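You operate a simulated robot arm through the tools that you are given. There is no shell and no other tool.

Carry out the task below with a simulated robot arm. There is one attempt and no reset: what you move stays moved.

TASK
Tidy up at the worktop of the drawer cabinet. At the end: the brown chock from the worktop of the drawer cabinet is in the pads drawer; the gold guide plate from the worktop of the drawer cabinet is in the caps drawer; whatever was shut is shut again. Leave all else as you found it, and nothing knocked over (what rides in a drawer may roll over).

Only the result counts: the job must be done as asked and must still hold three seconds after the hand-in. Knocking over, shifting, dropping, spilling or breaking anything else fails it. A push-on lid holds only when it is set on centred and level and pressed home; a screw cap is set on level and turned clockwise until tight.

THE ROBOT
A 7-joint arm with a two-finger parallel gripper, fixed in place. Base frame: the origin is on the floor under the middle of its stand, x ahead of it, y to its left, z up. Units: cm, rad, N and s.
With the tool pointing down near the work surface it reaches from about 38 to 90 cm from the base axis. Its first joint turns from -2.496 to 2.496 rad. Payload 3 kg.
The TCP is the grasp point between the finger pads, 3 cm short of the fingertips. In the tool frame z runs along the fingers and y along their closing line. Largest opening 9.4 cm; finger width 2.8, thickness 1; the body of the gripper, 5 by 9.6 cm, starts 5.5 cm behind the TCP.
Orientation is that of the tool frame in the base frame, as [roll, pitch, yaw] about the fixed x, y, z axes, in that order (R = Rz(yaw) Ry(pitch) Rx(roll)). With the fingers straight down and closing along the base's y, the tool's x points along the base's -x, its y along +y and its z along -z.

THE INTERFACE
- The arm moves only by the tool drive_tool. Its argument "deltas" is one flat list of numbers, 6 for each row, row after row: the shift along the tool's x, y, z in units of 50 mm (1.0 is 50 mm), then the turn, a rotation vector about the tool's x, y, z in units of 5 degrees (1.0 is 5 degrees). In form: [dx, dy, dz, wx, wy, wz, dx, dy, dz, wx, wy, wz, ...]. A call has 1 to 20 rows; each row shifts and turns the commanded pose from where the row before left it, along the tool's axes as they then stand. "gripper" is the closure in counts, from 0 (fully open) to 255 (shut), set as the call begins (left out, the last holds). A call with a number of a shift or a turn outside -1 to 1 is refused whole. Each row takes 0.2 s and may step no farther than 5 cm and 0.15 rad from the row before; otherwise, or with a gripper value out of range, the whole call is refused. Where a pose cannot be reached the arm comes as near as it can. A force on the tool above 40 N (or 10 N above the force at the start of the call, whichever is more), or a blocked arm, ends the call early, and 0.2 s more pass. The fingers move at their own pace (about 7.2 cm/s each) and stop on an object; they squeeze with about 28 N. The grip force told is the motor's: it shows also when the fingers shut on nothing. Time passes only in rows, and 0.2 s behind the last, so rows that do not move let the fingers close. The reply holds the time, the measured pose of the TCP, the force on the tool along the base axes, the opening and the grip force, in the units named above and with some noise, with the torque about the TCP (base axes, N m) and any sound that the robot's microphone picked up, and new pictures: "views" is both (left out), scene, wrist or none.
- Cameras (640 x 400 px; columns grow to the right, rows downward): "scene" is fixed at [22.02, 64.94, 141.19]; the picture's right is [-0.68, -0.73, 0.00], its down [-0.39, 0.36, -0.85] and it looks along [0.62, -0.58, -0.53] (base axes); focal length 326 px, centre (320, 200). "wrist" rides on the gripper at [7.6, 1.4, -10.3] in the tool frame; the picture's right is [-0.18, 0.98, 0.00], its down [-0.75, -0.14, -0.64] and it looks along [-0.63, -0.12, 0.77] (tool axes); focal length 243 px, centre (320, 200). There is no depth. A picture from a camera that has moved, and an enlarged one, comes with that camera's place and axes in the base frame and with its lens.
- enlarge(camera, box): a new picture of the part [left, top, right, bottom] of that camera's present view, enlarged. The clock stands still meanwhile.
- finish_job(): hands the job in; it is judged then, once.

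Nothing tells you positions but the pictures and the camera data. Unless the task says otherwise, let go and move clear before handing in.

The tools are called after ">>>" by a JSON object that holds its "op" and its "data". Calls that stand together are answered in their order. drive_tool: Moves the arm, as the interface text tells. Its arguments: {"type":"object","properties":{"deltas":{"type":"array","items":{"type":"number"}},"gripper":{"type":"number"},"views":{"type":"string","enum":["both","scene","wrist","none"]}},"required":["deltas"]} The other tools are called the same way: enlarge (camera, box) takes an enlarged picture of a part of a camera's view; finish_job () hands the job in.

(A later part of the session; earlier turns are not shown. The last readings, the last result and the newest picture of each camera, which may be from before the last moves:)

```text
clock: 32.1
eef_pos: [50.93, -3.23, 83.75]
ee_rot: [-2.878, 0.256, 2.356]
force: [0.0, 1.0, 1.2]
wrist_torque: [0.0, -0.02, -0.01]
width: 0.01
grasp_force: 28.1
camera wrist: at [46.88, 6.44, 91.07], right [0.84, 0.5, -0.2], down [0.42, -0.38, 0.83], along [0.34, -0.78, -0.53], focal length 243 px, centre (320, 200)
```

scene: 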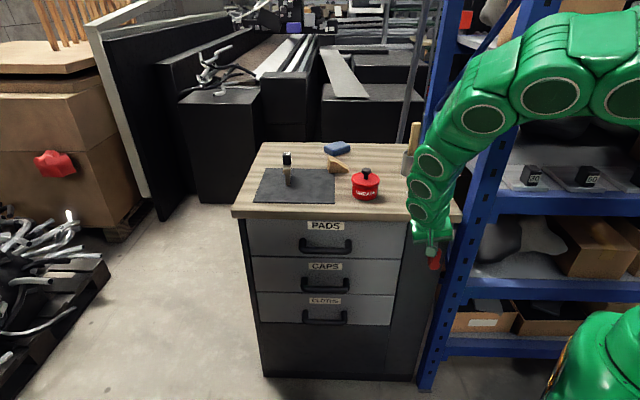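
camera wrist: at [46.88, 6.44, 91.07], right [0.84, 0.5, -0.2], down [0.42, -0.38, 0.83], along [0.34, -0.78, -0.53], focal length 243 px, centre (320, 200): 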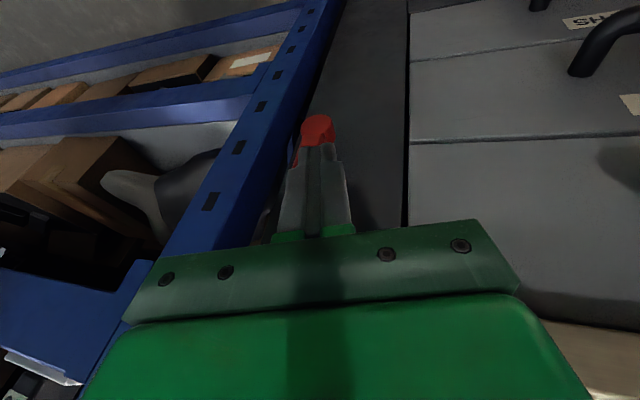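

The fingertips are just above and in front of the lever. I bring them in beside the arm, on its left side.

>>> {"op": "drive_tool", "data": {"deltas": [-0.2985, 0.157, 0.625, 0, 0, 0, -0.2985, 0.157, 0.625, 0, 0, 0]}}

>>> {"op": "enlarge", "data": {"camera": "scene", "box": [395, 195, 475, 285]}}

>>> {"op": "enlarge", "data": {"camera": "wrist", "box": [240, 80, 400, 200]}}

```text
clock: 32.7
eef_pos: [53.86, -5.96, 78.65]
ee_rot: [-2.876, 0.251, 2.356]
force: [-3.8, 3.1, -1.0]
wrist_torque: [-0.26, -0.17, 0.03]
width: 0.0
grasp_force: 28.3
stopped in row 2: the force on the tool passed its limit at 82 N (the readings are from after the stop); the commanded pose is now the measured one
camera wrist: at [49.83, 3.66, 86.12], right [0.84, 0.5, -0.2], down [0.42, -0.38, 0.82], along [0.33, -0.78, -0.53], focal length 243 px, centre (320, 200)
```

scene: 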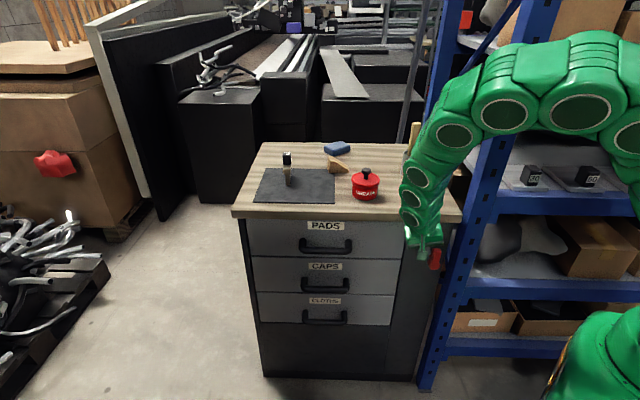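
wrist: 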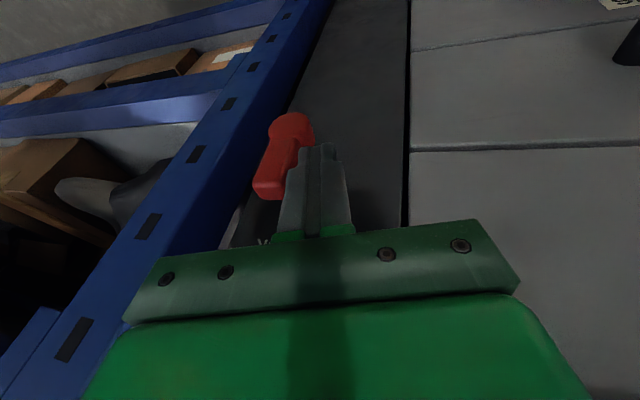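

```text
4.44 times, centred on (435, 240) of scene
camera zoom: at [22.02, 64.94, 141.19], right [-0.68, -0.73, 0.0], down [-0.39, 0.36, -0.85], along [0.62, -0.58, -0.53], focal length 1451 px, centre (-191, 22)
```

zoom: 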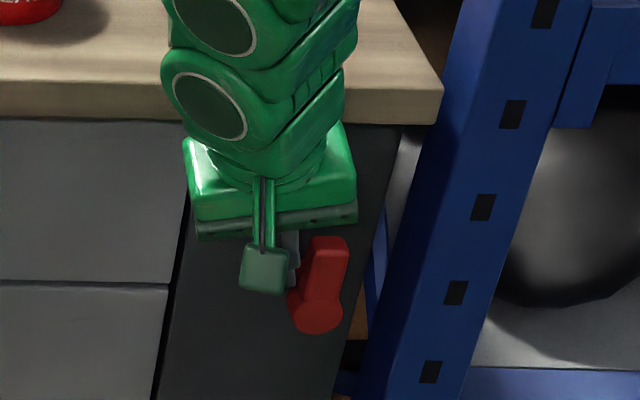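

```text
3.33 times, centred on (320, 140) of wrist
camera zoom: at [49.83, 3.66, 86.12], right [0.84, 0.5, -0.2], down [0.42, -0.38, 0.82], along [0.33, -0.78, -0.53], focal length 809 px, centre (320, 400)
```

zoom: 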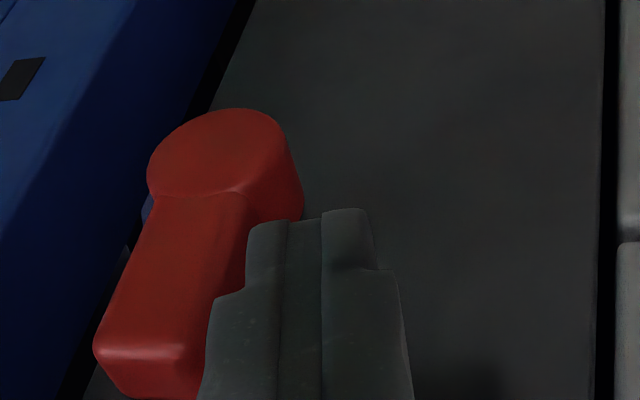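

The fingers are beside the lever arm, but something pressed against the worktop edge, most likely the wrist. I back off 5 mm and then push the arm gently to the right.

>>> {"op": "drive_tool", "data": {"deltas": [0.1, -0.007, -0.025, 0, 0, 0, 0, -0.0966, 0.0259, 0, 0, 0, 0, -0.0966, 0.0259, 0, 0, 0, 0, -0.0966, 0.0259, 0, 0, 0, 0, -0.0966, 0.0259, 0, 0, 0, 0, -0.0966, 0.0259, 0, 0, 0]}}

>>> {"op": "enlarge", "data": {"camera": "scene", "box": [395, 195, 475, 285]}}

```text
clock: 33.9
eef_pos: [52.47, -6.86, 78.68]
ee_rot: [-2.884, 0.255, 2.359]
force: [4.6, 16.7, -7.7]
wrist_torque: [0.56, -0.09, 0.08]
width: 0.01
grasp_force: 27.9
stopped in row 6: the force on the tool passed its limit at 47 N (the readings are from after the stop); the commanded pose is now the measured one
camera wrist: at [48.33, 2.87, 86.17], right [0.84, 0.5, -0.19], down [0.42, -0.38, 0.83], along [0.34, -0.78, -0.53], focal length 243 px, centre (320, 200)
```

scene: 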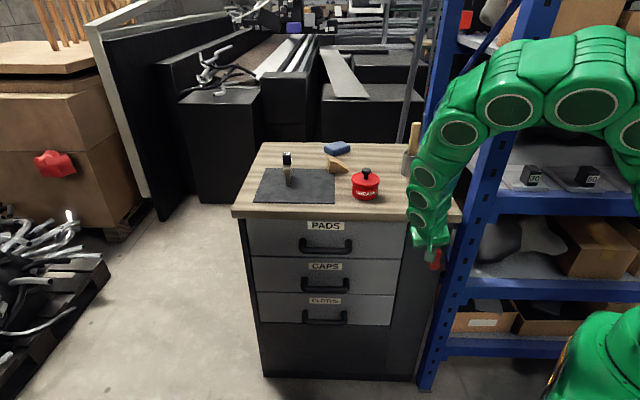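
wrist: 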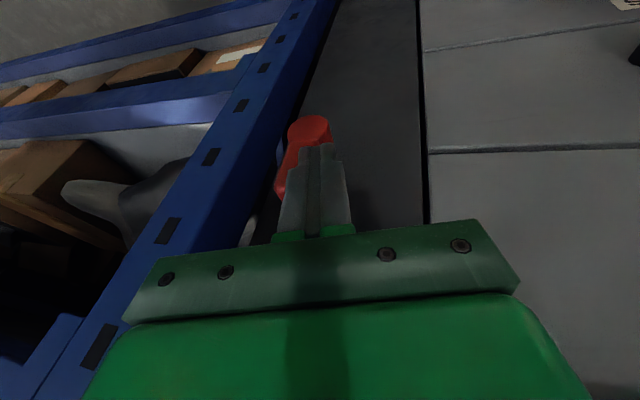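

```text
4.44 times, centred on (435, 240) of scene
camera zoom: at [22.02, 64.94, 141.19], right [-0.68, -0.73, 0.0], down [-0.39, 0.36, -0.85], along [0.62, -0.58, -0.53], focal length 1451 px, centre (-191, 22)
```

zoom: 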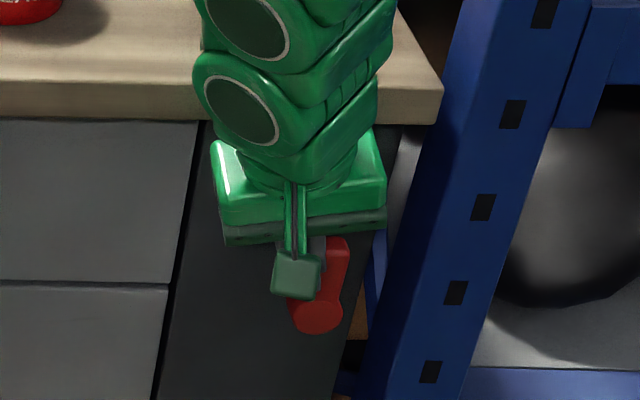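

The lever is blocked towards the right, so it presumably turns left. I lift the fingertips over the arm and move them across to its right side.

>>> {"op": "drive_tool", "data": {"deltas": [0.058, 0.112, -0.046, 0, 0, 0, -0.117, -0.113, -0.42, 0, 0, 0, -0.117, -0.113, -0.42, 0, 0, 0, 0, -0.483, 0.13, 0, 0, 0, 0, -0.483, 0.13, 0, 0, 0, 0, -0.483, 0.13, 0, 0, 0]}}

>>> {"op": "enlarge", "data": {"camera": "scene", "box": [395, 195, 475, 285]}}

```text
clock: 35.3
eef_pos: [47.29, -11.62, 83.17]
ee_rot: [-2.883, 0.255, 2.356]
force: [1.0, -1.0, -0.3]
wrist_torque: [0.01, 0.0, 0.0]
width: 0.0
grasp_force: 28.0
camera wrist: at [43.17, -1.87, 90.62], right [0.84, 0.5, -0.2], down [0.42, -0.38, 0.83], along [0.34, -0.78, -0.53], focal length 243 px, centre (320, 200)
```

scene: 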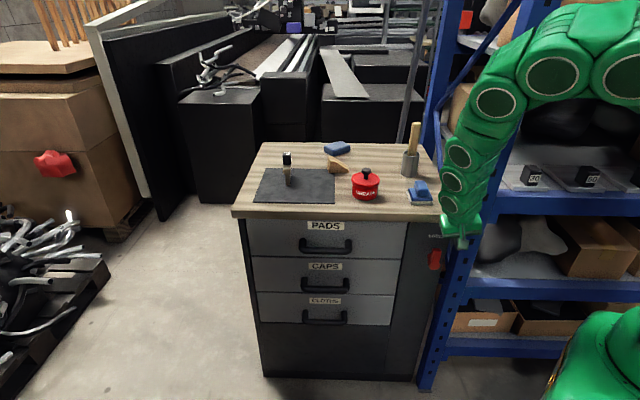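
wrist: 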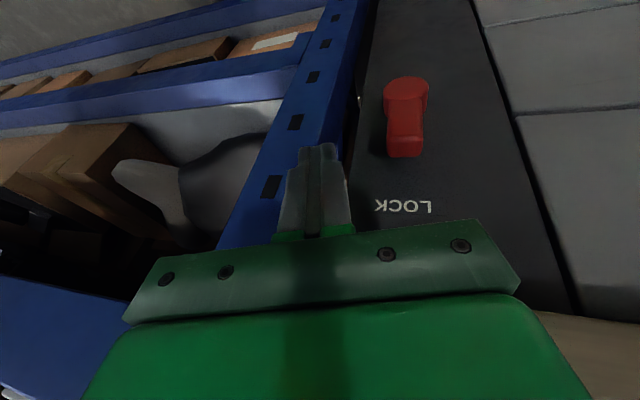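

```text
4.44 times, centred on (435, 240) of scene
camera zoom: at [22.02, 64.94, 141.19], right [-0.68, -0.73, 0.0], down [-0.39, 0.36, -0.85], along [0.62, -0.58, -0.53], focal length 1451 px, centre (-191, 22)
```

zoom: 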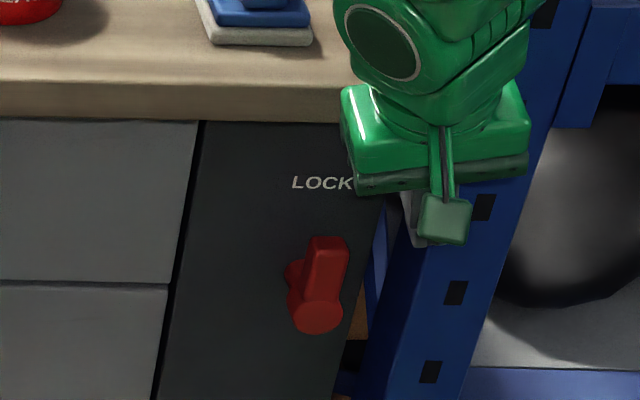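

The fingertips are now right of the lever. I descend beside it and push left in small steps.

>>> {"op": "drive_tool", "data": {"deltas": [0.136, 0.16, 0.402, 0, 0, 0, 0.136, 0.16, 0.402, 0, 0, 0], "views": "none"}}

>>> {"op": "drive_tool", "data": {"deltas": [0, 0.193, -0.052, 0, 0, 0, 0, 0.193, -0.052, 0, 0, 0, 0, 0.0966, -0.0259, 0, 0, 0, 0, 0.0966, -0.0259, 0, 0, 0, 0, 0.0966, -0.0259, 0, 0, 0]}}

>>> {"op": "enlarge", "data": {"camera": "scene", "box": [395, 195, 475, 285]}}

```text
clock: 35.9
eef_pos: [47.49, -11.25, 78.57]
ee_rot: [-2.883, 0.256, 2.358]
force: [0.3, 0.2, -0.1]
wrist_torque: [-0.01, -0.01, 0.03]
width: 0.0
grasp_force: 28.1
```

```text
clock: 37.1
eef_pos: [50.01, -8.47, 78.75]
ee_rot: [-2.883, 0.254, 2.36]
force: [-6.4, -0.1, 5.3]
wrist_torque: [-0.1, 0.08, -0.07]
width: 0.0
grasp_force: 27.9
camera wrist: at [45.85, 1.13, 86.16], right [0.84, 0.5, -0.2], down [0.42, -0.38, 0.83], along [0.34, -0.78, -0.53], focal length 243 px, centre (320, 200)
```

scene: 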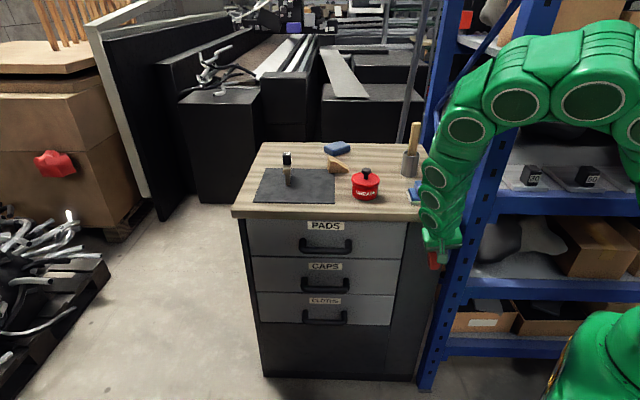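
wrist: 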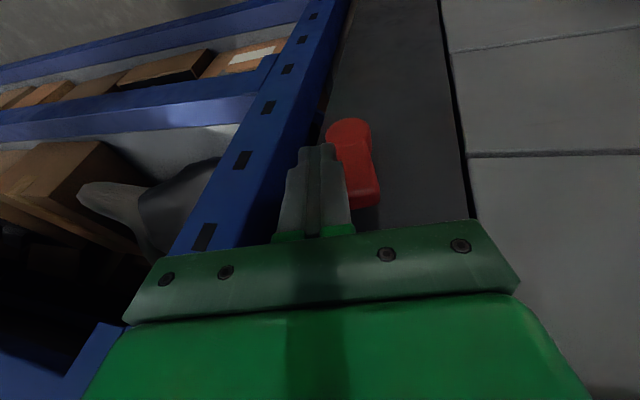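

```text
4.44 times, centred on (435, 240) of scene
camera zoom: at [22.02, 64.94, 141.19], right [-0.68, -0.73, 0.0], down [-0.39, 0.36, -0.85], along [0.62, -0.58, -0.53], focal length 1451 px, centre (-191, 22)
```

zoom: 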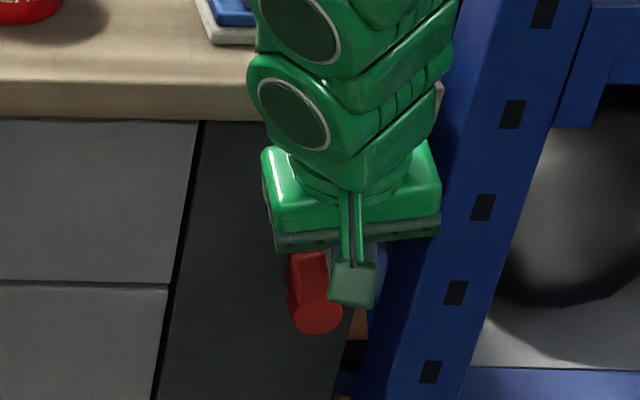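

The lever arm is turning left under a light push. I follow its arc left and down.

>>> {"op": "drive_tool", "data": {"deltas": [0, 0.155, -0.041, 0, 0, 0, 0.021, 0.213, 0.023, 0, 0, 0, 0.031, 0.204, 0.065, 0, 0, 0, 0.041, 0.175, 0.113, 0, 0, 0]}}

>>> {"op": "enlarge", "data": {"camera": "scene", "box": [395, 195, 475, 285]}}

>>> {"op": "enlarge", "data": {"camera": "wrist", "box": [240, 60, 440, 220]}}

```text
clock: 38.1
eef_pos: [52.48, -6.31, 76.9]
ee_rot: [-2.883, 0.255, 2.356]
force: [0.1, 1.0, 0.5]
wrist_torque: [0.0, -0.01, -0.01]
width: 0.0
grasp_force: 28.8
camera wrist: at [48.31, 3.47, 84.31], right [0.84, 0.5, -0.2], down [0.42, -0.38, 0.83], along [0.34, -0.78, -0.53], focal length 243 px, centre (320, 200)
```

scene: 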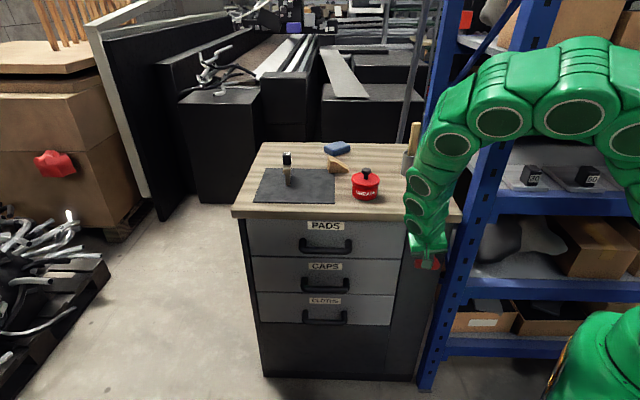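
wrist: 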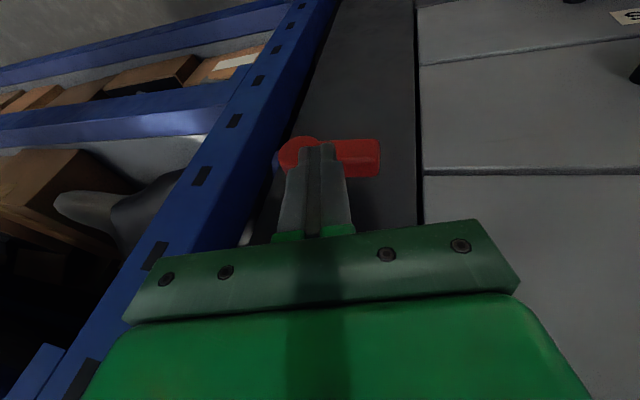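

```text
4.44 times, centred on (435, 240) of scene
camera zoom: at [22.02, 64.94, 141.19], right [-0.68, -0.73, 0.0], down [-0.39, 0.36, -0.85], along [0.62, -0.58, -0.53], focal length 1451 px, centre (-191, 22)
```

zoom: 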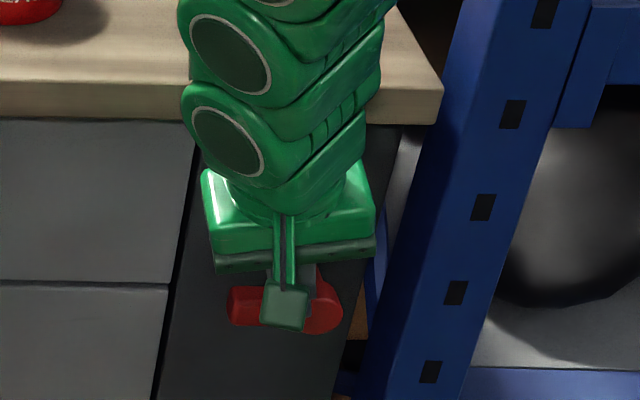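

```text
2.50 times, centred on (340, 140) of wrist
camera zoom: at [48.31, 3.47, 84.31], right [0.84, 0.5, -0.2], down [0.42, -0.38, 0.83], along [0.34, -0.78, -0.53], focal length 606 px, centre (270, 350)
```

zoom: 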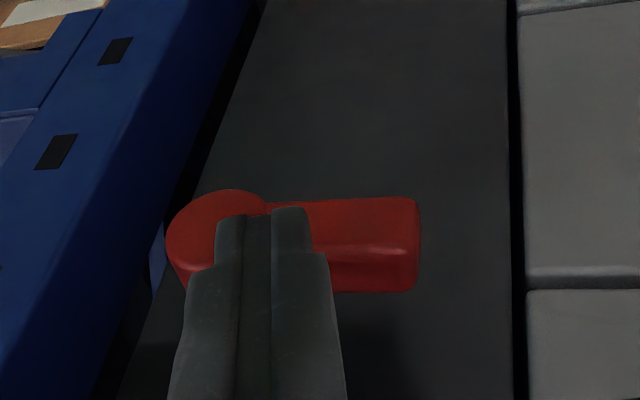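

The lever is now horizontal, pointing left. I press lightly downward to make sure it has reached the end of its travel.

>>> {"op": "drive_tool", "data": {"deltas": [0.021, 0.12, 0.055, 0, 0, 0, 0.021, 0.02, 0.075, 0, 0, 0, 0.021, 0.02, 0.075, 0, 0, 0]}}

>>> {"op": "enlarge", "data": {"camera": "scene", "box": [395, 195, 475, 285]}}

```text
clock: 39.0
eef_pos: [52.82, -5.87, 75.85]
ee_rot: [-2.886, 0.258, 2.359]
force: [-7.0, 3.7, 23.2]
wrist_torque: [-0.15, -0.17, -0.02]
width: 0.01
grasp_force: 28.4
stopped in row 3: the force on the tool passed its limit at 44 N (the readings are from after the stop); the commanded pose is now the measured one
camera wrist: at [48.66, 3.89, 83.26], right [0.84, 0.5, -0.19], down [0.42, -0.38, 0.83], along [0.34, -0.78, -0.53], focal length 243 px, centre (320, 200)
```

scene: 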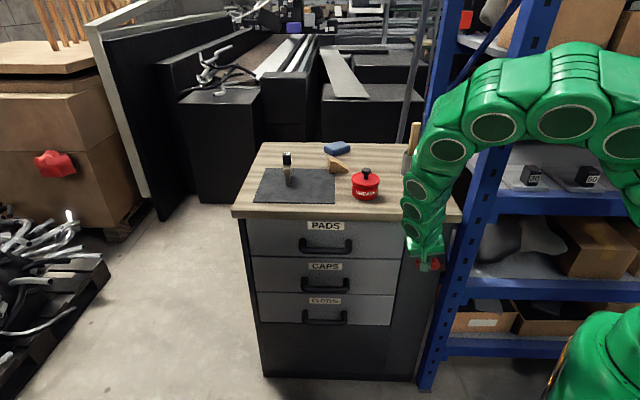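
wrist: 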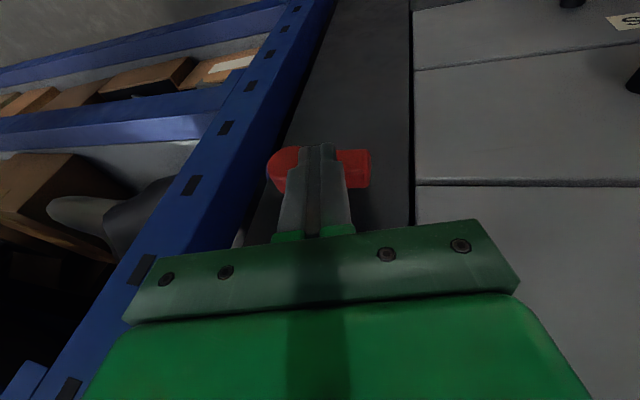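

```text
4.44 times, centred on (435, 240) of scene
camera zoom: at [22.02, 64.94, 141.19], right [-0.68, -0.73, 0.0], down [-0.39, 0.36, -0.85], along [0.62, -0.58, -0.53], focal length 1451 px, centre (-191, 22)
```

zoom: 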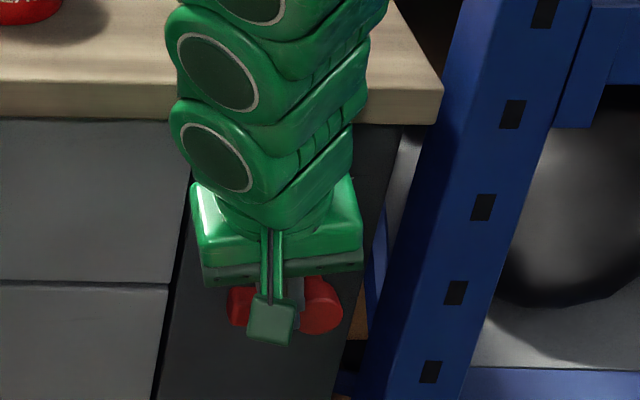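

The lever has reached its stop and is presumably unlocked now. I retreat up and out, then move over to in front of the drawers.

>>> {"op": "drive_tool", "data": {"deltas": [-0.104, -0.1, -0.373, 0, 0, 0, 0.283, -0.127, -0.473, 0, 0, 0, 0.283, -0.127, -0.473, 0, 0, 0, -0.091, -0.208, -0.776, 0, 0, 0, -0.091, -0.208, -0.776, 0, 0, 0, -0.091, -0.208, -0.776, 0, 0, 0, -0.091, -0.208, -0.776, 0, 0, 0, -0.091, -0.208, -0.776, 0, 0, 0, 0.254, 0.76, -0.366, 0, 0, 0, 0.254, 0.76, -0.366, 0, 0, 0, 0.254, 0.76, -0.366, 0, 0, 0, 0.254, 0.76, -0.366, 0, 0, 0, 0.254, 0.76, -0.366, 0, 0, 0, 0.254, 0.76, -0.366, 0, 0, 0, 0.254, 0.76, -0.366, 0, 0, 0]}}

>>> {"op": "enlarge", "data": {"camera": "scene", "box": [380, 170, 480, 290]}}

```text
clock: 42.2
eef_pos: [61.11, 26.44, 105.07]
ee_rot: [-2.884, 0.256, 2.359]
force: [-0.7, -1.1, -1.5]
wrist_torque: [-0.02, 0.0, 0.01]
width: 0.0
grasp_force: 28.1
camera wrist: at [56.95, 36.13, 112.45], right [0.84, 0.5, -0.2], down [0.42, -0.38, 0.83], along [0.34, -0.78, -0.53], focal length 243 px, centre (320, 200)
```

scene: 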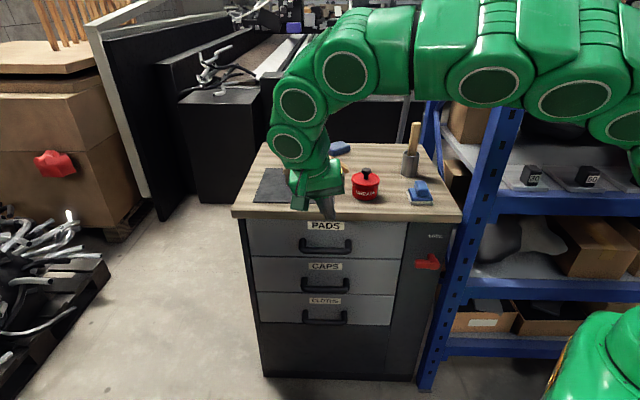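
wrist: 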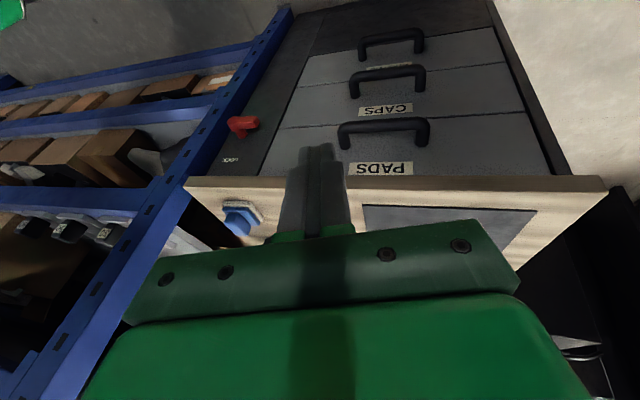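

```text
3.33 times, centred on (430, 230) of scene
camera zoom: at [22.02, 64.94, 141.19], right [-0.68, -0.73, 0.0], down [-0.39, 0.36, -0.85], along [0.62, -0.58, -0.53], focal length 1088 px, centre (-47, 100)
```

zoom: 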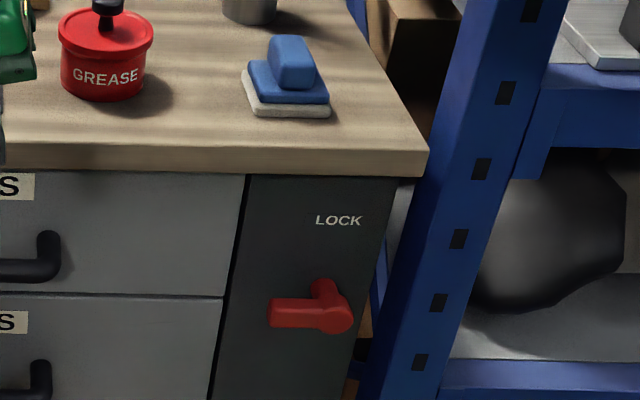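

The lever is at 9 o'clock and nothing else has moved. I turn the tool back to the horizontal pose for grasping handles, with the fingers open.

>>> {"op": "drive_tool", "data": {"deltas": [0, 0, 0, -1, 0, 0, 0, 0, 0, -1, 0, 0, 0, 0, 0, -1, 0, 0, 0, 0, 0, 0, 1, 0, 0, 0, 0, 0, 1, 0, 0, 0, 0, 0, 1, 0, 0, 0, 0, 0, 0, -1, 0, 0, 0, 0, 0, -1, 0, 0, 0, 0, 0, -1, 0, 0, 0, 0, 0, -1, 0, 0, 0, 0, 0, -1, 0, 0, 0, 0, 0, -1, 0, 0, 0, 0, 0, -1, 0, 0, 0, 0, 0, -1, 0, 0, 0, 0, 0, -1, 0, 0, 0, 0, 0, -1, 0, 0, 0, 0, 0, -1, 0, 0, 0, 0, 0, -1, 0, 0, 0, 0, 0, -1, 0, 0, 0, 0, 0, -1], "gripper": 0, "views": "none"}}

>>> {"op": "drive_tool", "data": {"deltas": [0, 0, 0, 0, 0, -1, 0, 0, 0, 0, 0, -1, 0, 0, 0, 0, 0, -1, 0, 0, 0, 0, 0, -1, 0, 0, 0, 1, 0, 0, 0, 0, 0, 1, 0, 0, 0, 0, 0, 1, 0, 0, 0, 0, 0, 1, 0, 0, 0, 0, 0, 1, 0, 0, 0, 0, 0, 1, 0, 0, 0, 0, 0, 1, 0, 0, 0, 0, 0, 1, 0, 0, 0, 0, 0, 1, 0, 0, 0, 0, 0, 1, 0, 0, 0, 0, 0, 1, 0, 0, 0, 0, 0, 1, 0, 0, 0, 0, 0, 1, 0, 0, 0, 0, 0, 1, 0, 0, 0, 0, 0, 1, 0, 0, 0, 0, 0, 1, 0, 0], "views": "none"}}

>>> {"op": "drive_tool", "data": {"deltas": [0, 0, 0, 1, 0, 0, 0, 0, 0, 1, 0, 0]}}

```text
clock: 46.4
eef_pos: [61.16, 26.47, 105.05]
ee_rot: [3.134, 0.002, -2.702]
force: [-0.1, -1.0, -0.3]
wrist_torque: [0.03, -0.03, -0.01]
width: 9.41
grasp_force: 0.0
```

```text
clock: 50.6
eef_pos: [61.27, 26.47, 104.95]
ee_rot: [-1.748, 0.004, -2.354]
force: [0.0, -0.5, 0.0]
wrist_torque: [0.0, 0.01, 0.02]
width: 9.4
grasp_force: 0.1
```

```text
clock: 51.2
eef_pos: [61.28, 26.56, 105.02]
ee_rot: [-1.577, 0.004, -2.354]
force: [0.7, -0.2, 0.5]
wrist_torque: [0.03, 0.02, 0.05]
width: 9.39
grasp_force: 0.1
camera wrist: at [48.57, 28.33, 103.65], right [0.13, 0.14, -0.98], down [0.08, 0.99, 0.15], along [0.99, -0.09, 0.12], focal length 243 px, centre (320, 200)
```

scene: 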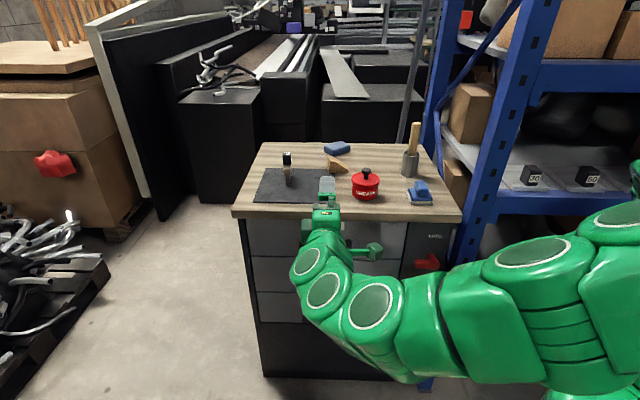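
wrist: 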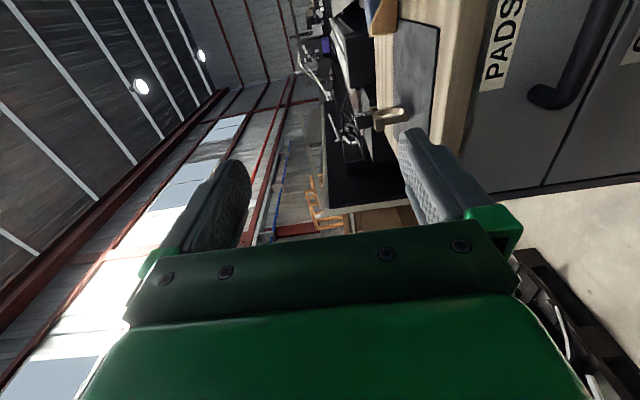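

I lower to the PADS handle height again and advance onto the bar.

>>> {"op": "drive_tool", "data": {"deltas": [0, 0.802, 0, 0, 0, 0, 0, 0.802, 0, 0, 0, 0, 0, 0.802, 0, 0, 0, 0, 0, 0.802, 0, 0, 0, 0, 0, 0.802, 0, 0, 0, 0, 0, 0.802, 0, 0, 0, 0, 0, 0.802, 0, 0, 0, 0, 0, 0, 0.8, 0, 0, 0, 0, 0, 0.8, 0, 0, 0, 0, 0, 0.8, 0, 0, 0, 0, 0, 0.8, 0, 0, 0], "views": "wrist"}}

>>> {"op": "drive_tool", "data": {"deltas": [0, 0, 0.34, 0, 0, 0, 0, 0, 0.34, 0, 0, 0], "views": "wrist"}}

```text
clock: 53.6
eef_pos: [72.71, 15.4, 76.85]
ee_rot: [-1.575, 0.003, -2.351]
force: [0.0, -0.1, -0.4]
wrist_torque: [0.0, 0.01, -0.01]
width: 9.39
grasp_force: 0.0
camera wrist: at [59.97, 17.16, 75.5], right [0.13, 0.14, -0.98], down [0.08, 0.99, 0.15], along [0.99, -0.09, 0.12], focal length 243 px, centre (320, 200)
```

wrist: 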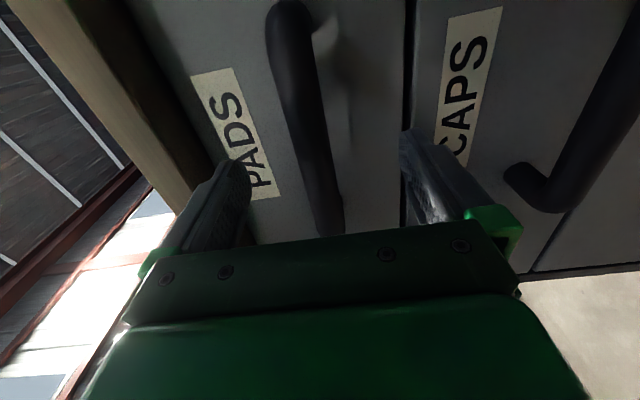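

```text
clock: 54.2
eef_pos: [74.99, 13.14, 76.64]
ee_rot: [-1.576, 0.005, -2.354]
force: [-0.1, -0.7, -0.2]
wrist_torque: [0.01, 0.03, -0.01]
width: 9.39
grasp_force: 0.0
camera wrist: at [62.36, 14.85, 75.41], right [0.13, 0.14, -0.98], down [0.08, 0.99, 0.15], along [0.99, -0.09, 0.12], focal length 243 px, centre (320, 200)
```

wrist: 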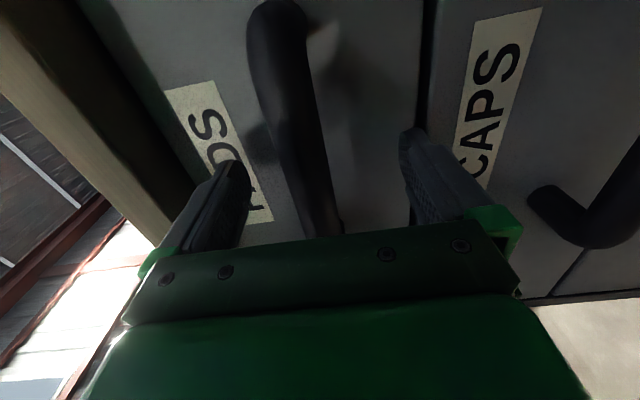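

The bar is between the fingers. I raise by 3 mm to centre on it and close.

>>> {"op": "drive_tool", "data": {"deltas": [0, -0.06, 0, 0, 0, 0], "views": "none"}}

>>> {"op": "drive_tool", "data": {"deltas": [0, 0, 0, 0, 0, 0, 0, 0, 0, 0, 0, 0, 0, 0, 0, 0, 0, 0, 0, 0, 0, 0, 0, 0, 0, 0, 0, 0, 0, 0], "gripper": 255, "views": "none"}}

```text
clock: 54.6
eef_pos: [74.91, 13.09, 77.02]
ee_rot: [-1.576, 0.007, -2.353]
force: [0.3, -0.3, 0.8]
wrist_torque: [0.01, -0.03, 0.04]
width: 9.39
grasp_force: 0.2
```

```text
clock: 55.8
eef_pos: [75.04, 13.06, 77.12]
ee_rot: [-1.575, 0.005, -2.353]
force: [-1.2, -0.5, 15.8]
wrist_torque: [-0.28, 0.3, 0.01]
width: 2.6
grasp_force: 45.2
```

Gripped again. I pull gently and see whether the drawer comes.

>>> {"op": "drive_tool", "data": {"deltas": [0, 0, -0.1, 0, 0, 0, 0, 0, -0.1, 0, 0, 0, 0, 0, -0.2, 0, 0, 0, 0, 0, -0.2, 0, 0, 0]}}

```text
clock: 56.8
eef_pos: [72.78, 15.28, 77.11]
ee_rot: [-1.577, 0.005, -2.351]
force: [13.4, 16.4, 2.6]
wrist_torque: [-0.16, 0.26, -0.57]
width: 2.63
grasp_force: 44.8
camera wrist: at [60.07, 17.04, 75.81], right [0.13, 0.14, -0.98], down [0.07, 0.99, 0.15], along [0.99, -0.09, 0.12], focal length 243 px, centre (320, 200)
```

scene: 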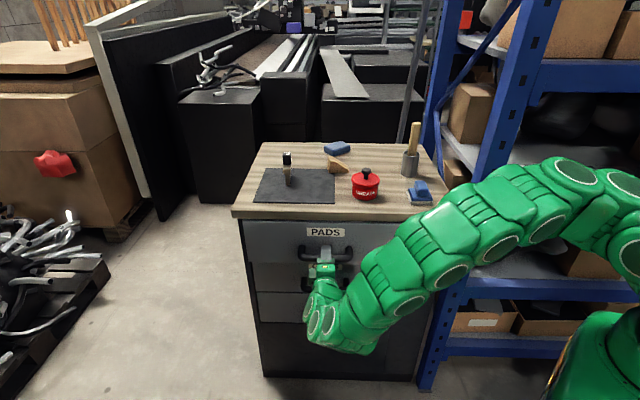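
wrist: 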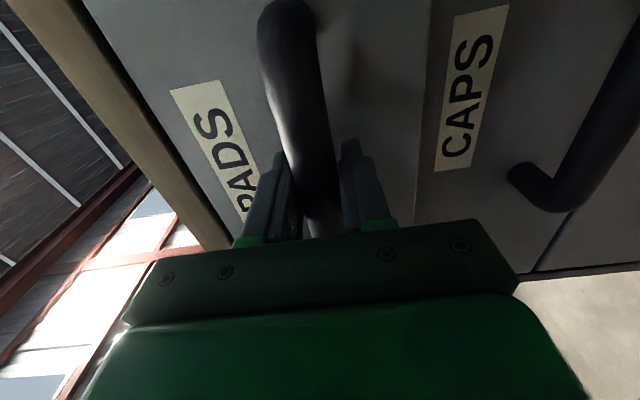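

The drawer is unlocked and slides out. I keep pulling it open.

>>> {"op": "drive_tool", "data": {"deltas": [-0.03, 0, -0.4, 0, 0, 0, 0, 0, -0.4, 0, 0, 0, 0, 0, -0.4, 0, 0, 0, 0, 0, -0.4, 0, 0, 0], "views": "none"}}

>>> {"op": "drive_tool", "data": {"deltas": [0, 0, -0.4, 0, 0, 0, 0, 0, -0.4, 0, 0, 0, 0, 0, -0.4, 0, 0, 0, 0, 0, -0.4, 0, 0, 0, 0, 0, -0.4, 0, 0, 0, 0, 0, -0.4, 0, 0, 0]}}

```text
clock: 57.8
eef_pos: [67.24, 20.8, 77.07]
ee_rot: [-1.579, 0.003, -2.354]
force: [-3.3, -1.2, -19.4]
wrist_torque: [-0.05, 0.21, -0.13]
width: 2.65
grasp_force: 44.8
```

```text
clock: 58.5
eef_pos: [63.77, 24.2, 77.16]
ee_rot: [-1.579, 0.002, -2.355]
force: [3.8, 1.1, -2.4]
wrist_torque: [-0.25, 0.1, 0.93]
width: 2.63
grasp_force: 45.0
stopped in row 3: the force on the tool passed its limit at 42 N (the readings are from after the stop); the commanded pose is now the measured one
camera wrist: at [51.08, 26.07, 75.84], right [0.13, 0.14, -0.98], down [0.08, 0.99, 0.15], along [0.99, -0.09, 0.11], focal length 243 px, centre (320, 200)
```

scene: 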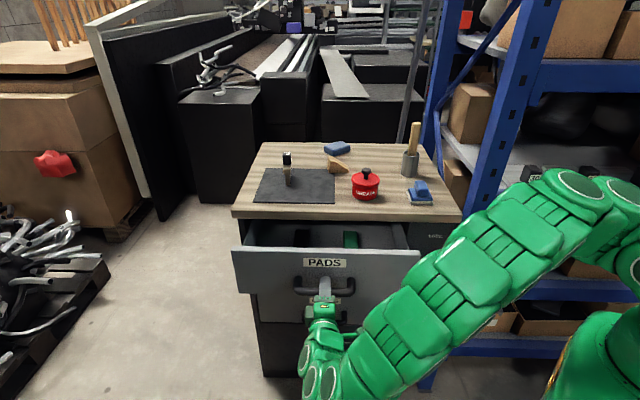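
wrist: 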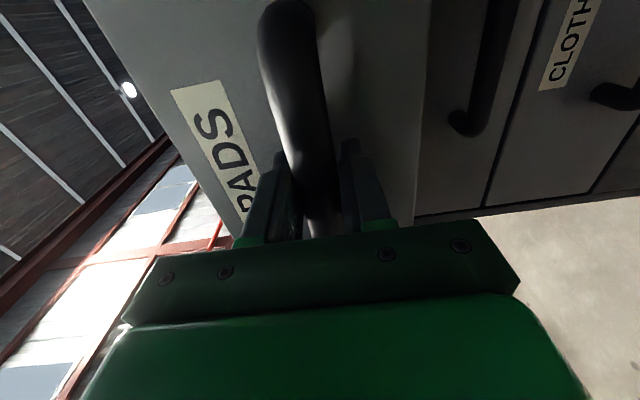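

The drawer is out about 16 cm and I can see some contents inside. I keep pulling in smaller steps.

>>> {"op": "drive_tool", "data": {"deltas": [0, 0, -0.2, 0, 0, 0, 0, 0, -0.2, 0, 0, 0, 0, 0, -0.2, 0, 0, 0, 0, 0, -0.2, 0, 0, 0, 0, 0, -0.2, 0, 0, 0], "views": "none"}}

```text
clock: 59.8
eef_pos: [60.12, 27.79, 77.05]
ee_rot: [-1.579, 0.002, -2.352]
force: [9.8, 8.4, -5.6]
wrist_torque: [-0.1, 0.16, 0.16]
width: 2.61
grasp_force: 44.8
```

>>> {"op": "drive_tool", "data": {"deltas": [0, 0, -0.2, 0, 0, 0, 0, 0, -0.2, 0, 0, 0, 0, 0, -0.2, 0, 0, 0, 0, 0, -0.2, 0, 0, 0, 0, 0, -0.2, 0, 0, 0], "views": "scene"}}

>>> {"op": "enlarge", "data": {"camera": "scene", "box": [220, 190, 460, 320]}}

```text
clock: 61.0
eef_pos: [56.66, 31.34, 77.08]
ee_rot: [-1.582, 0.003, -2.354]
force: [11.6, 15.0, -36.2]
wrist_torque: [0.1, 0.04, -0.96]
width: 2.65
grasp_force: 45.2
```

scene: 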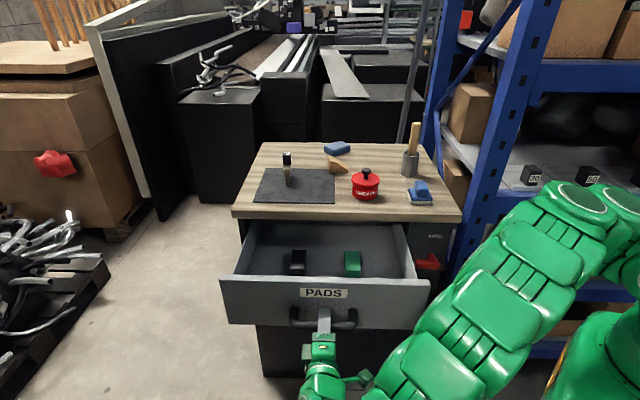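

```text
2.67 times, centred on (340, 255) of scene
camera zoom: at [22.02, 64.94, 141.19], right [-0.68, -0.73, 0.0], down [-0.39, 0.36, -0.85], along [0.62, -0.58, -0.53], focal length 871 px, centre (267, 53)
```

zoom: 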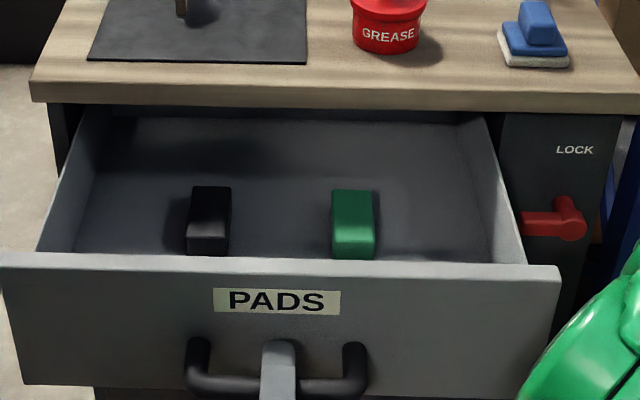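

The PADS drawer is open about 26 cm, with a black and a green block inside and plenty of free floor. I release the handle and back away.

>>> {"op": "drive_tool", "data": {"deltas": [0, 0, 0, 0, 0, 0, 0, 0, 0, 0, 0, 0, 0, 0, 0, 0, 0, 0, 0, 0, 0, 0, 0, 0], "gripper": 0, "views": "none"}}

>>> {"op": "drive_tool", "data": {"deltas": [0, 0, -0.6, 0, 0, 0, 0, 0, -0.7, 0, 0, 0, 0, 0, -0.7, 0, 0, 0]}}

>>> {"op": "enlarge", "data": {"camera": "scene", "box": [220, 190, 460, 320]}}

```text
clock: 62.0
eef_pos: [56.59, 31.32, 77.24]
ee_rot: [-1.578, 0.004, -2.355]
force: [0.0, -0.2, 0.3]
wrist_torque: [0.05, 0.0, 0.0]
width: 9.41
grasp_force: 0.0
```

```text
clock: 62.8
eef_pos: [49.48, 38.46, 77.23]
ee_rot: [-1.579, 0.004, -2.354]
force: [0.6, -0.3, -0.1]
wrist_torque: [0.02, 0.01, -0.01]
width: 9.42
grasp_force: 0.0
camera wrist: at [36.78, 40.27, 75.95], right [0.13, 0.14, -0.98], down [0.08, 0.99, 0.15], along [0.99, -0.1, 0.11], focal length 243 px, centre (320, 200)
```

scene: 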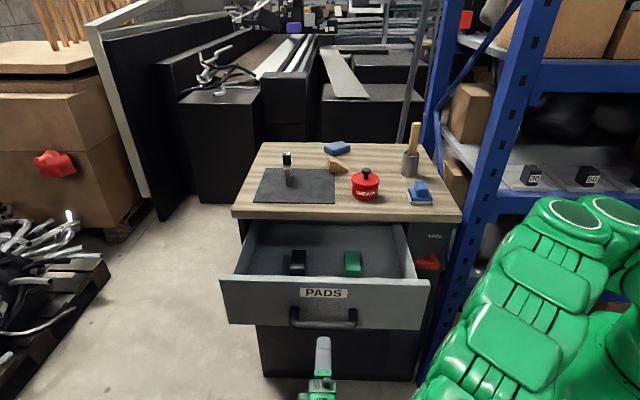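
wrist: 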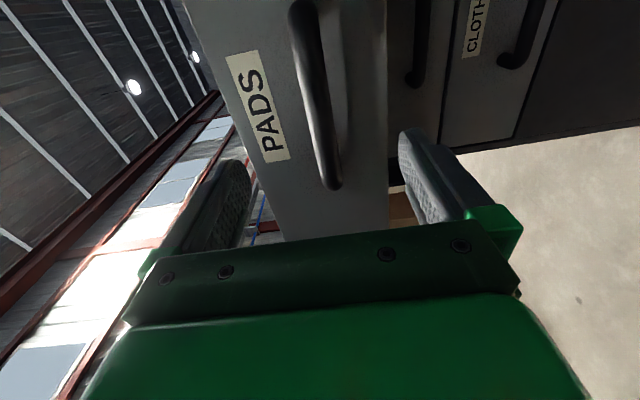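

```text
2.67 times, centred on (340, 255) of scene
camera zoom: at [22.02, 64.94, 141.19], right [-0.68, -0.73, 0.0], down [-0.39, 0.36, -0.85], along [0.62, -0.58, -0.53], focal length 871 px, centre (267, 53)
```

zoom: 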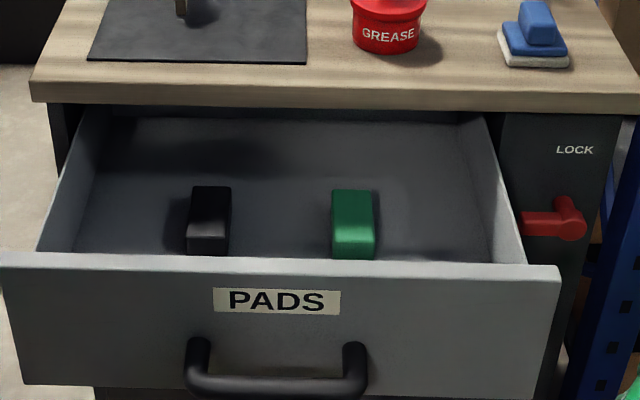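

Now I raise the tool, turn it to point down with the fingers closing along the cabinet's depth, and travel over the worktop towards the chock.

>>> {"op": "drive_tool", "data": {"deltas": [0, -0.82, 0, 0, 0, 0, 0, -0.82, 0, 0, 0, 0, 0, -0.82, 0, 0, 0, 0, 0, -0.82, 0, 0, 0, 0, 0, -0.82, 0, 0, 0, 0, 0, -0.82, 0, 0, 0, 0, 0, -0.82, 0, 0, 0, 0, 0, -0.82, 0, 0, 0, 0, 0, 0, 0, -1, 0, 0, 0, 0, 0, -1, 0, 0, 0, 0, 0, -1, 0, 0, 0, 0, 0, -1, 0, 0, 0, 0, 0, -1, 0, 0, 0, 0, 0, -1, 0, 0, 0, 0, 0, -1, 0, 0, 0, 0, 0, -1, 0, 0, 0, 0, 0, -1, 0, 0, 0, 0, 0, -1, 0, 0, 0, 0, 0, -1, 0, 0, 0, 0, 0, -1, 0, 0], "views": "none"}}

>>> {"op": "drive_tool", "data": {"deltas": [0, 0, 0, -1, 0, 0, 0, 0, 0, -1, 0, 0, 0, 0, 0, -1, 0, 0, 0, 0, 0, -1, 0, 0, 0, 0, 0, -1, 0, 0, 0, 0, 0, -1, 0, 0, 0.034, -0.895, 0, 0, 0, 0, 0.034, -0.895, 0, 0, 0, 0, 0.034, -0.895, 0, 0, 0, 0, 0.034, -0.895, 0, 0, 0, 0, 0.034, -0.895, 0, 0, 0, 0, 0.034, -0.895, 0, 0, 0, 0, 0.034, -0.895, 0, 0, 0, 0, 0.034, -0.895, 0, 0, 0, 0]}}

```text
clock: 67.0
eef_pos: [49.68, 38.07, 110.1]
ee_rot: [-2.626, 0.004, -2.356]
force: [-0.8, -0.3, 0.4]
wrist_torque: [0.03, 0.01, -0.01]
width: 9.41
grasp_force: 0.1
```

```text
clock: 70.0
eef_pos: [73.96, 11.65, 109.9]
ee_rot: [3.134, 0.003, -2.354]
force: [0.1, 0.1, 0.0]
wrist_torque: [0.0, 0.01, -0.02]
width: 9.41
grasp_force: 0.1
camera wrist: at [67.68, 7.2, 120.2], right [-0.57, 0.82, 0.01], down [0.63, 0.43, 0.64], along [0.53, 0.37, -0.77], focal length 243 px, centre (320, 200)
```

scene: 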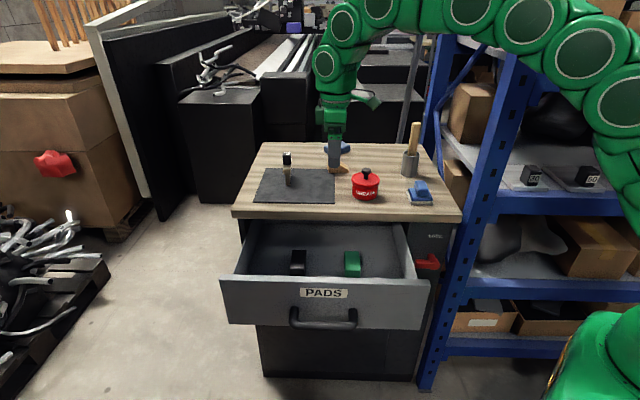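
wrist: 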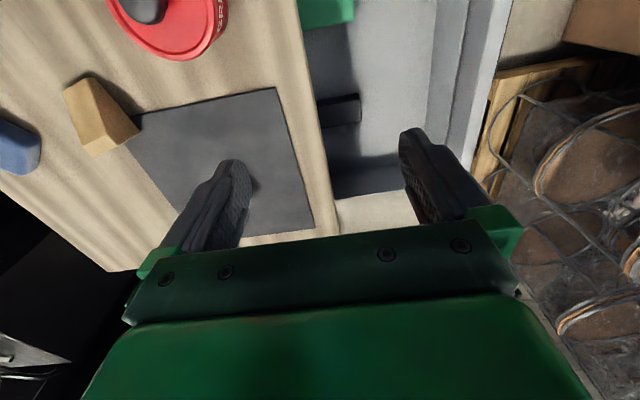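

The chock, pot, mat and open drawer are visible from above. I'll enlarge to measure the chock.

>>> {"op": "enlarge", "data": {"camera": "wrist", "box": [40, 50, 200, 180]}}

>>> {"op": "enlarge", "data": {"camera": "wrist", "box": [260, 0, 520, 230]}}

```text
3.08 times, centred on (120, 115) of wrist
camera zoom: at [67.68, 7.2, 120.2], right [-0.57, 0.82, 0.01], down [0.63, 0.43, 0.64], along [0.53, 0.37, -0.77], focal length 746 px, centre (935, 462)
```

zoom: 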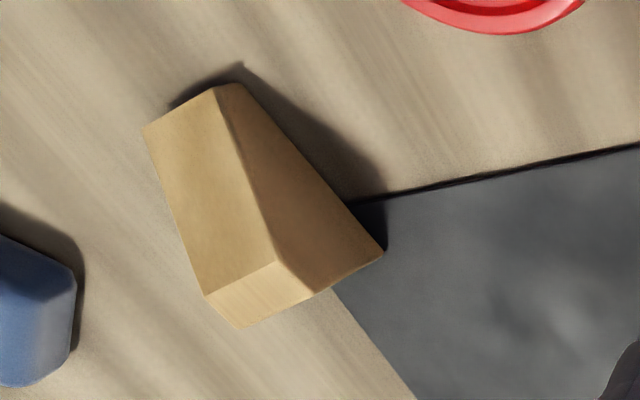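

```text
1.74 times, centred on (390, 115) of wrist
camera zoom: at [67.68, 7.2, 120.2], right [-0.57, 0.82, 0.01], down [0.63, 0.43, 0.64], along [0.53, 0.37, -0.77], focal length 422 px, centre (198, 348)
```

zoom: 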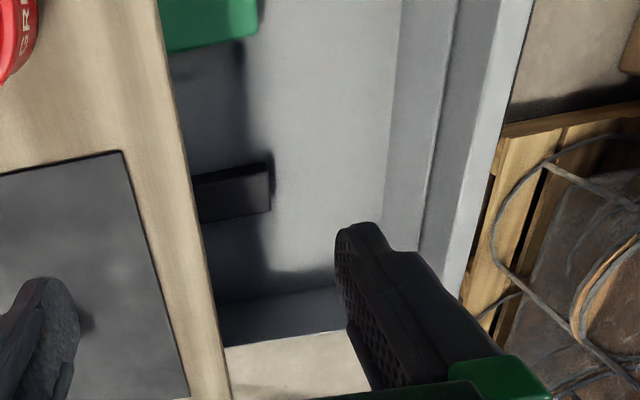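

The chock's front-left corner is near (91.7, -4.3). It is turned about 6–7° from the cabinet's axes and is about 3.4 cm thick. I adjust the yaw to match, lean the tool outward 20° for reach, and move above it.

>>> {"op": "drive_tool", "data": {"deltas": [0, 0, 0, 0, 0, -1, 0, 0, 0, 0, 0, -0.4, 0, 0, 0, 0, -1, 0, 0, 0, 0, 0, -1, 0, 0, 0, 0, 0, -1, 0, 0, 0, 0, 0, -1, 0, 0.194, -0.849, 0.104, 0, 0, 0, 0.194, -0.849, 0.104, 0, 0, 0, 0.194, -0.849, 0.104, 0, 0, 0, 0.194, -0.849, 0.104, 0, 0, 0, 0.194, -0.849, 0.104, 0, 0, 0, 0.194, -0.849, 0.104, 0, 0, 0]}}

>>> {"op": "enlarge", "data": {"camera": "wrist", "box": [200, 60, 440, 250]}}

```text
clock: 72.5
eef_pos: [91.57, -6.98, 104.33]
ee_rot: [3.13, 0.353, -2.235]
force: [0.3, 0.3, -4.2]
wrist_torque: [0.1, -0.04, 0.05]
width: 9.4
grasp_force: 0.0
camera wrist: at [83.93, -14.68, 111.43], right [-0.67, 0.74, 0.07], down [0.42, 0.29, 0.86], along [0.61, 0.61, -0.5], focal length 243 px, centre (320, 200)
```

scene: 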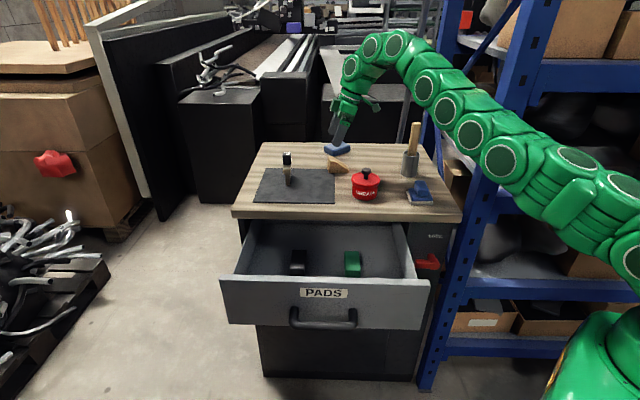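
wrist: 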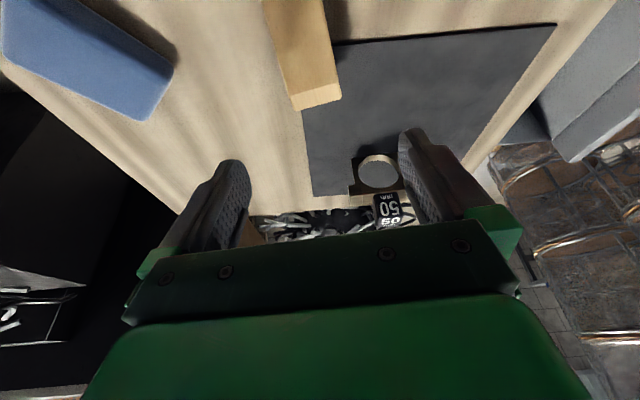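

```text
2.11 times, centred on (320, 155) of wrist
camera zoom: at [83.93, -14.68, 111.43], right [-0.67, 0.74, 0.07], down [0.42, 0.29, 0.86], along [0.61, 0.61, -0.5], focal length 511 px, centre (320, 295)
```

zoom: 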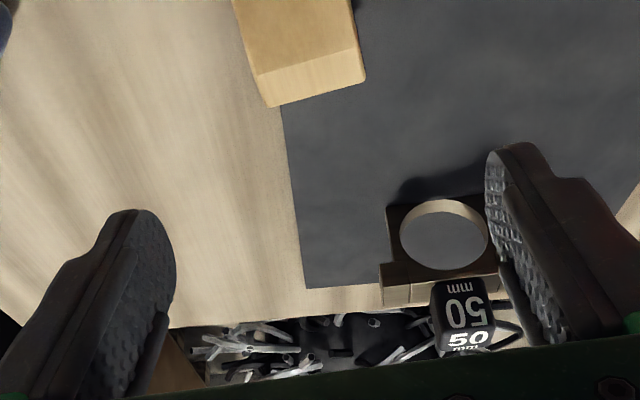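

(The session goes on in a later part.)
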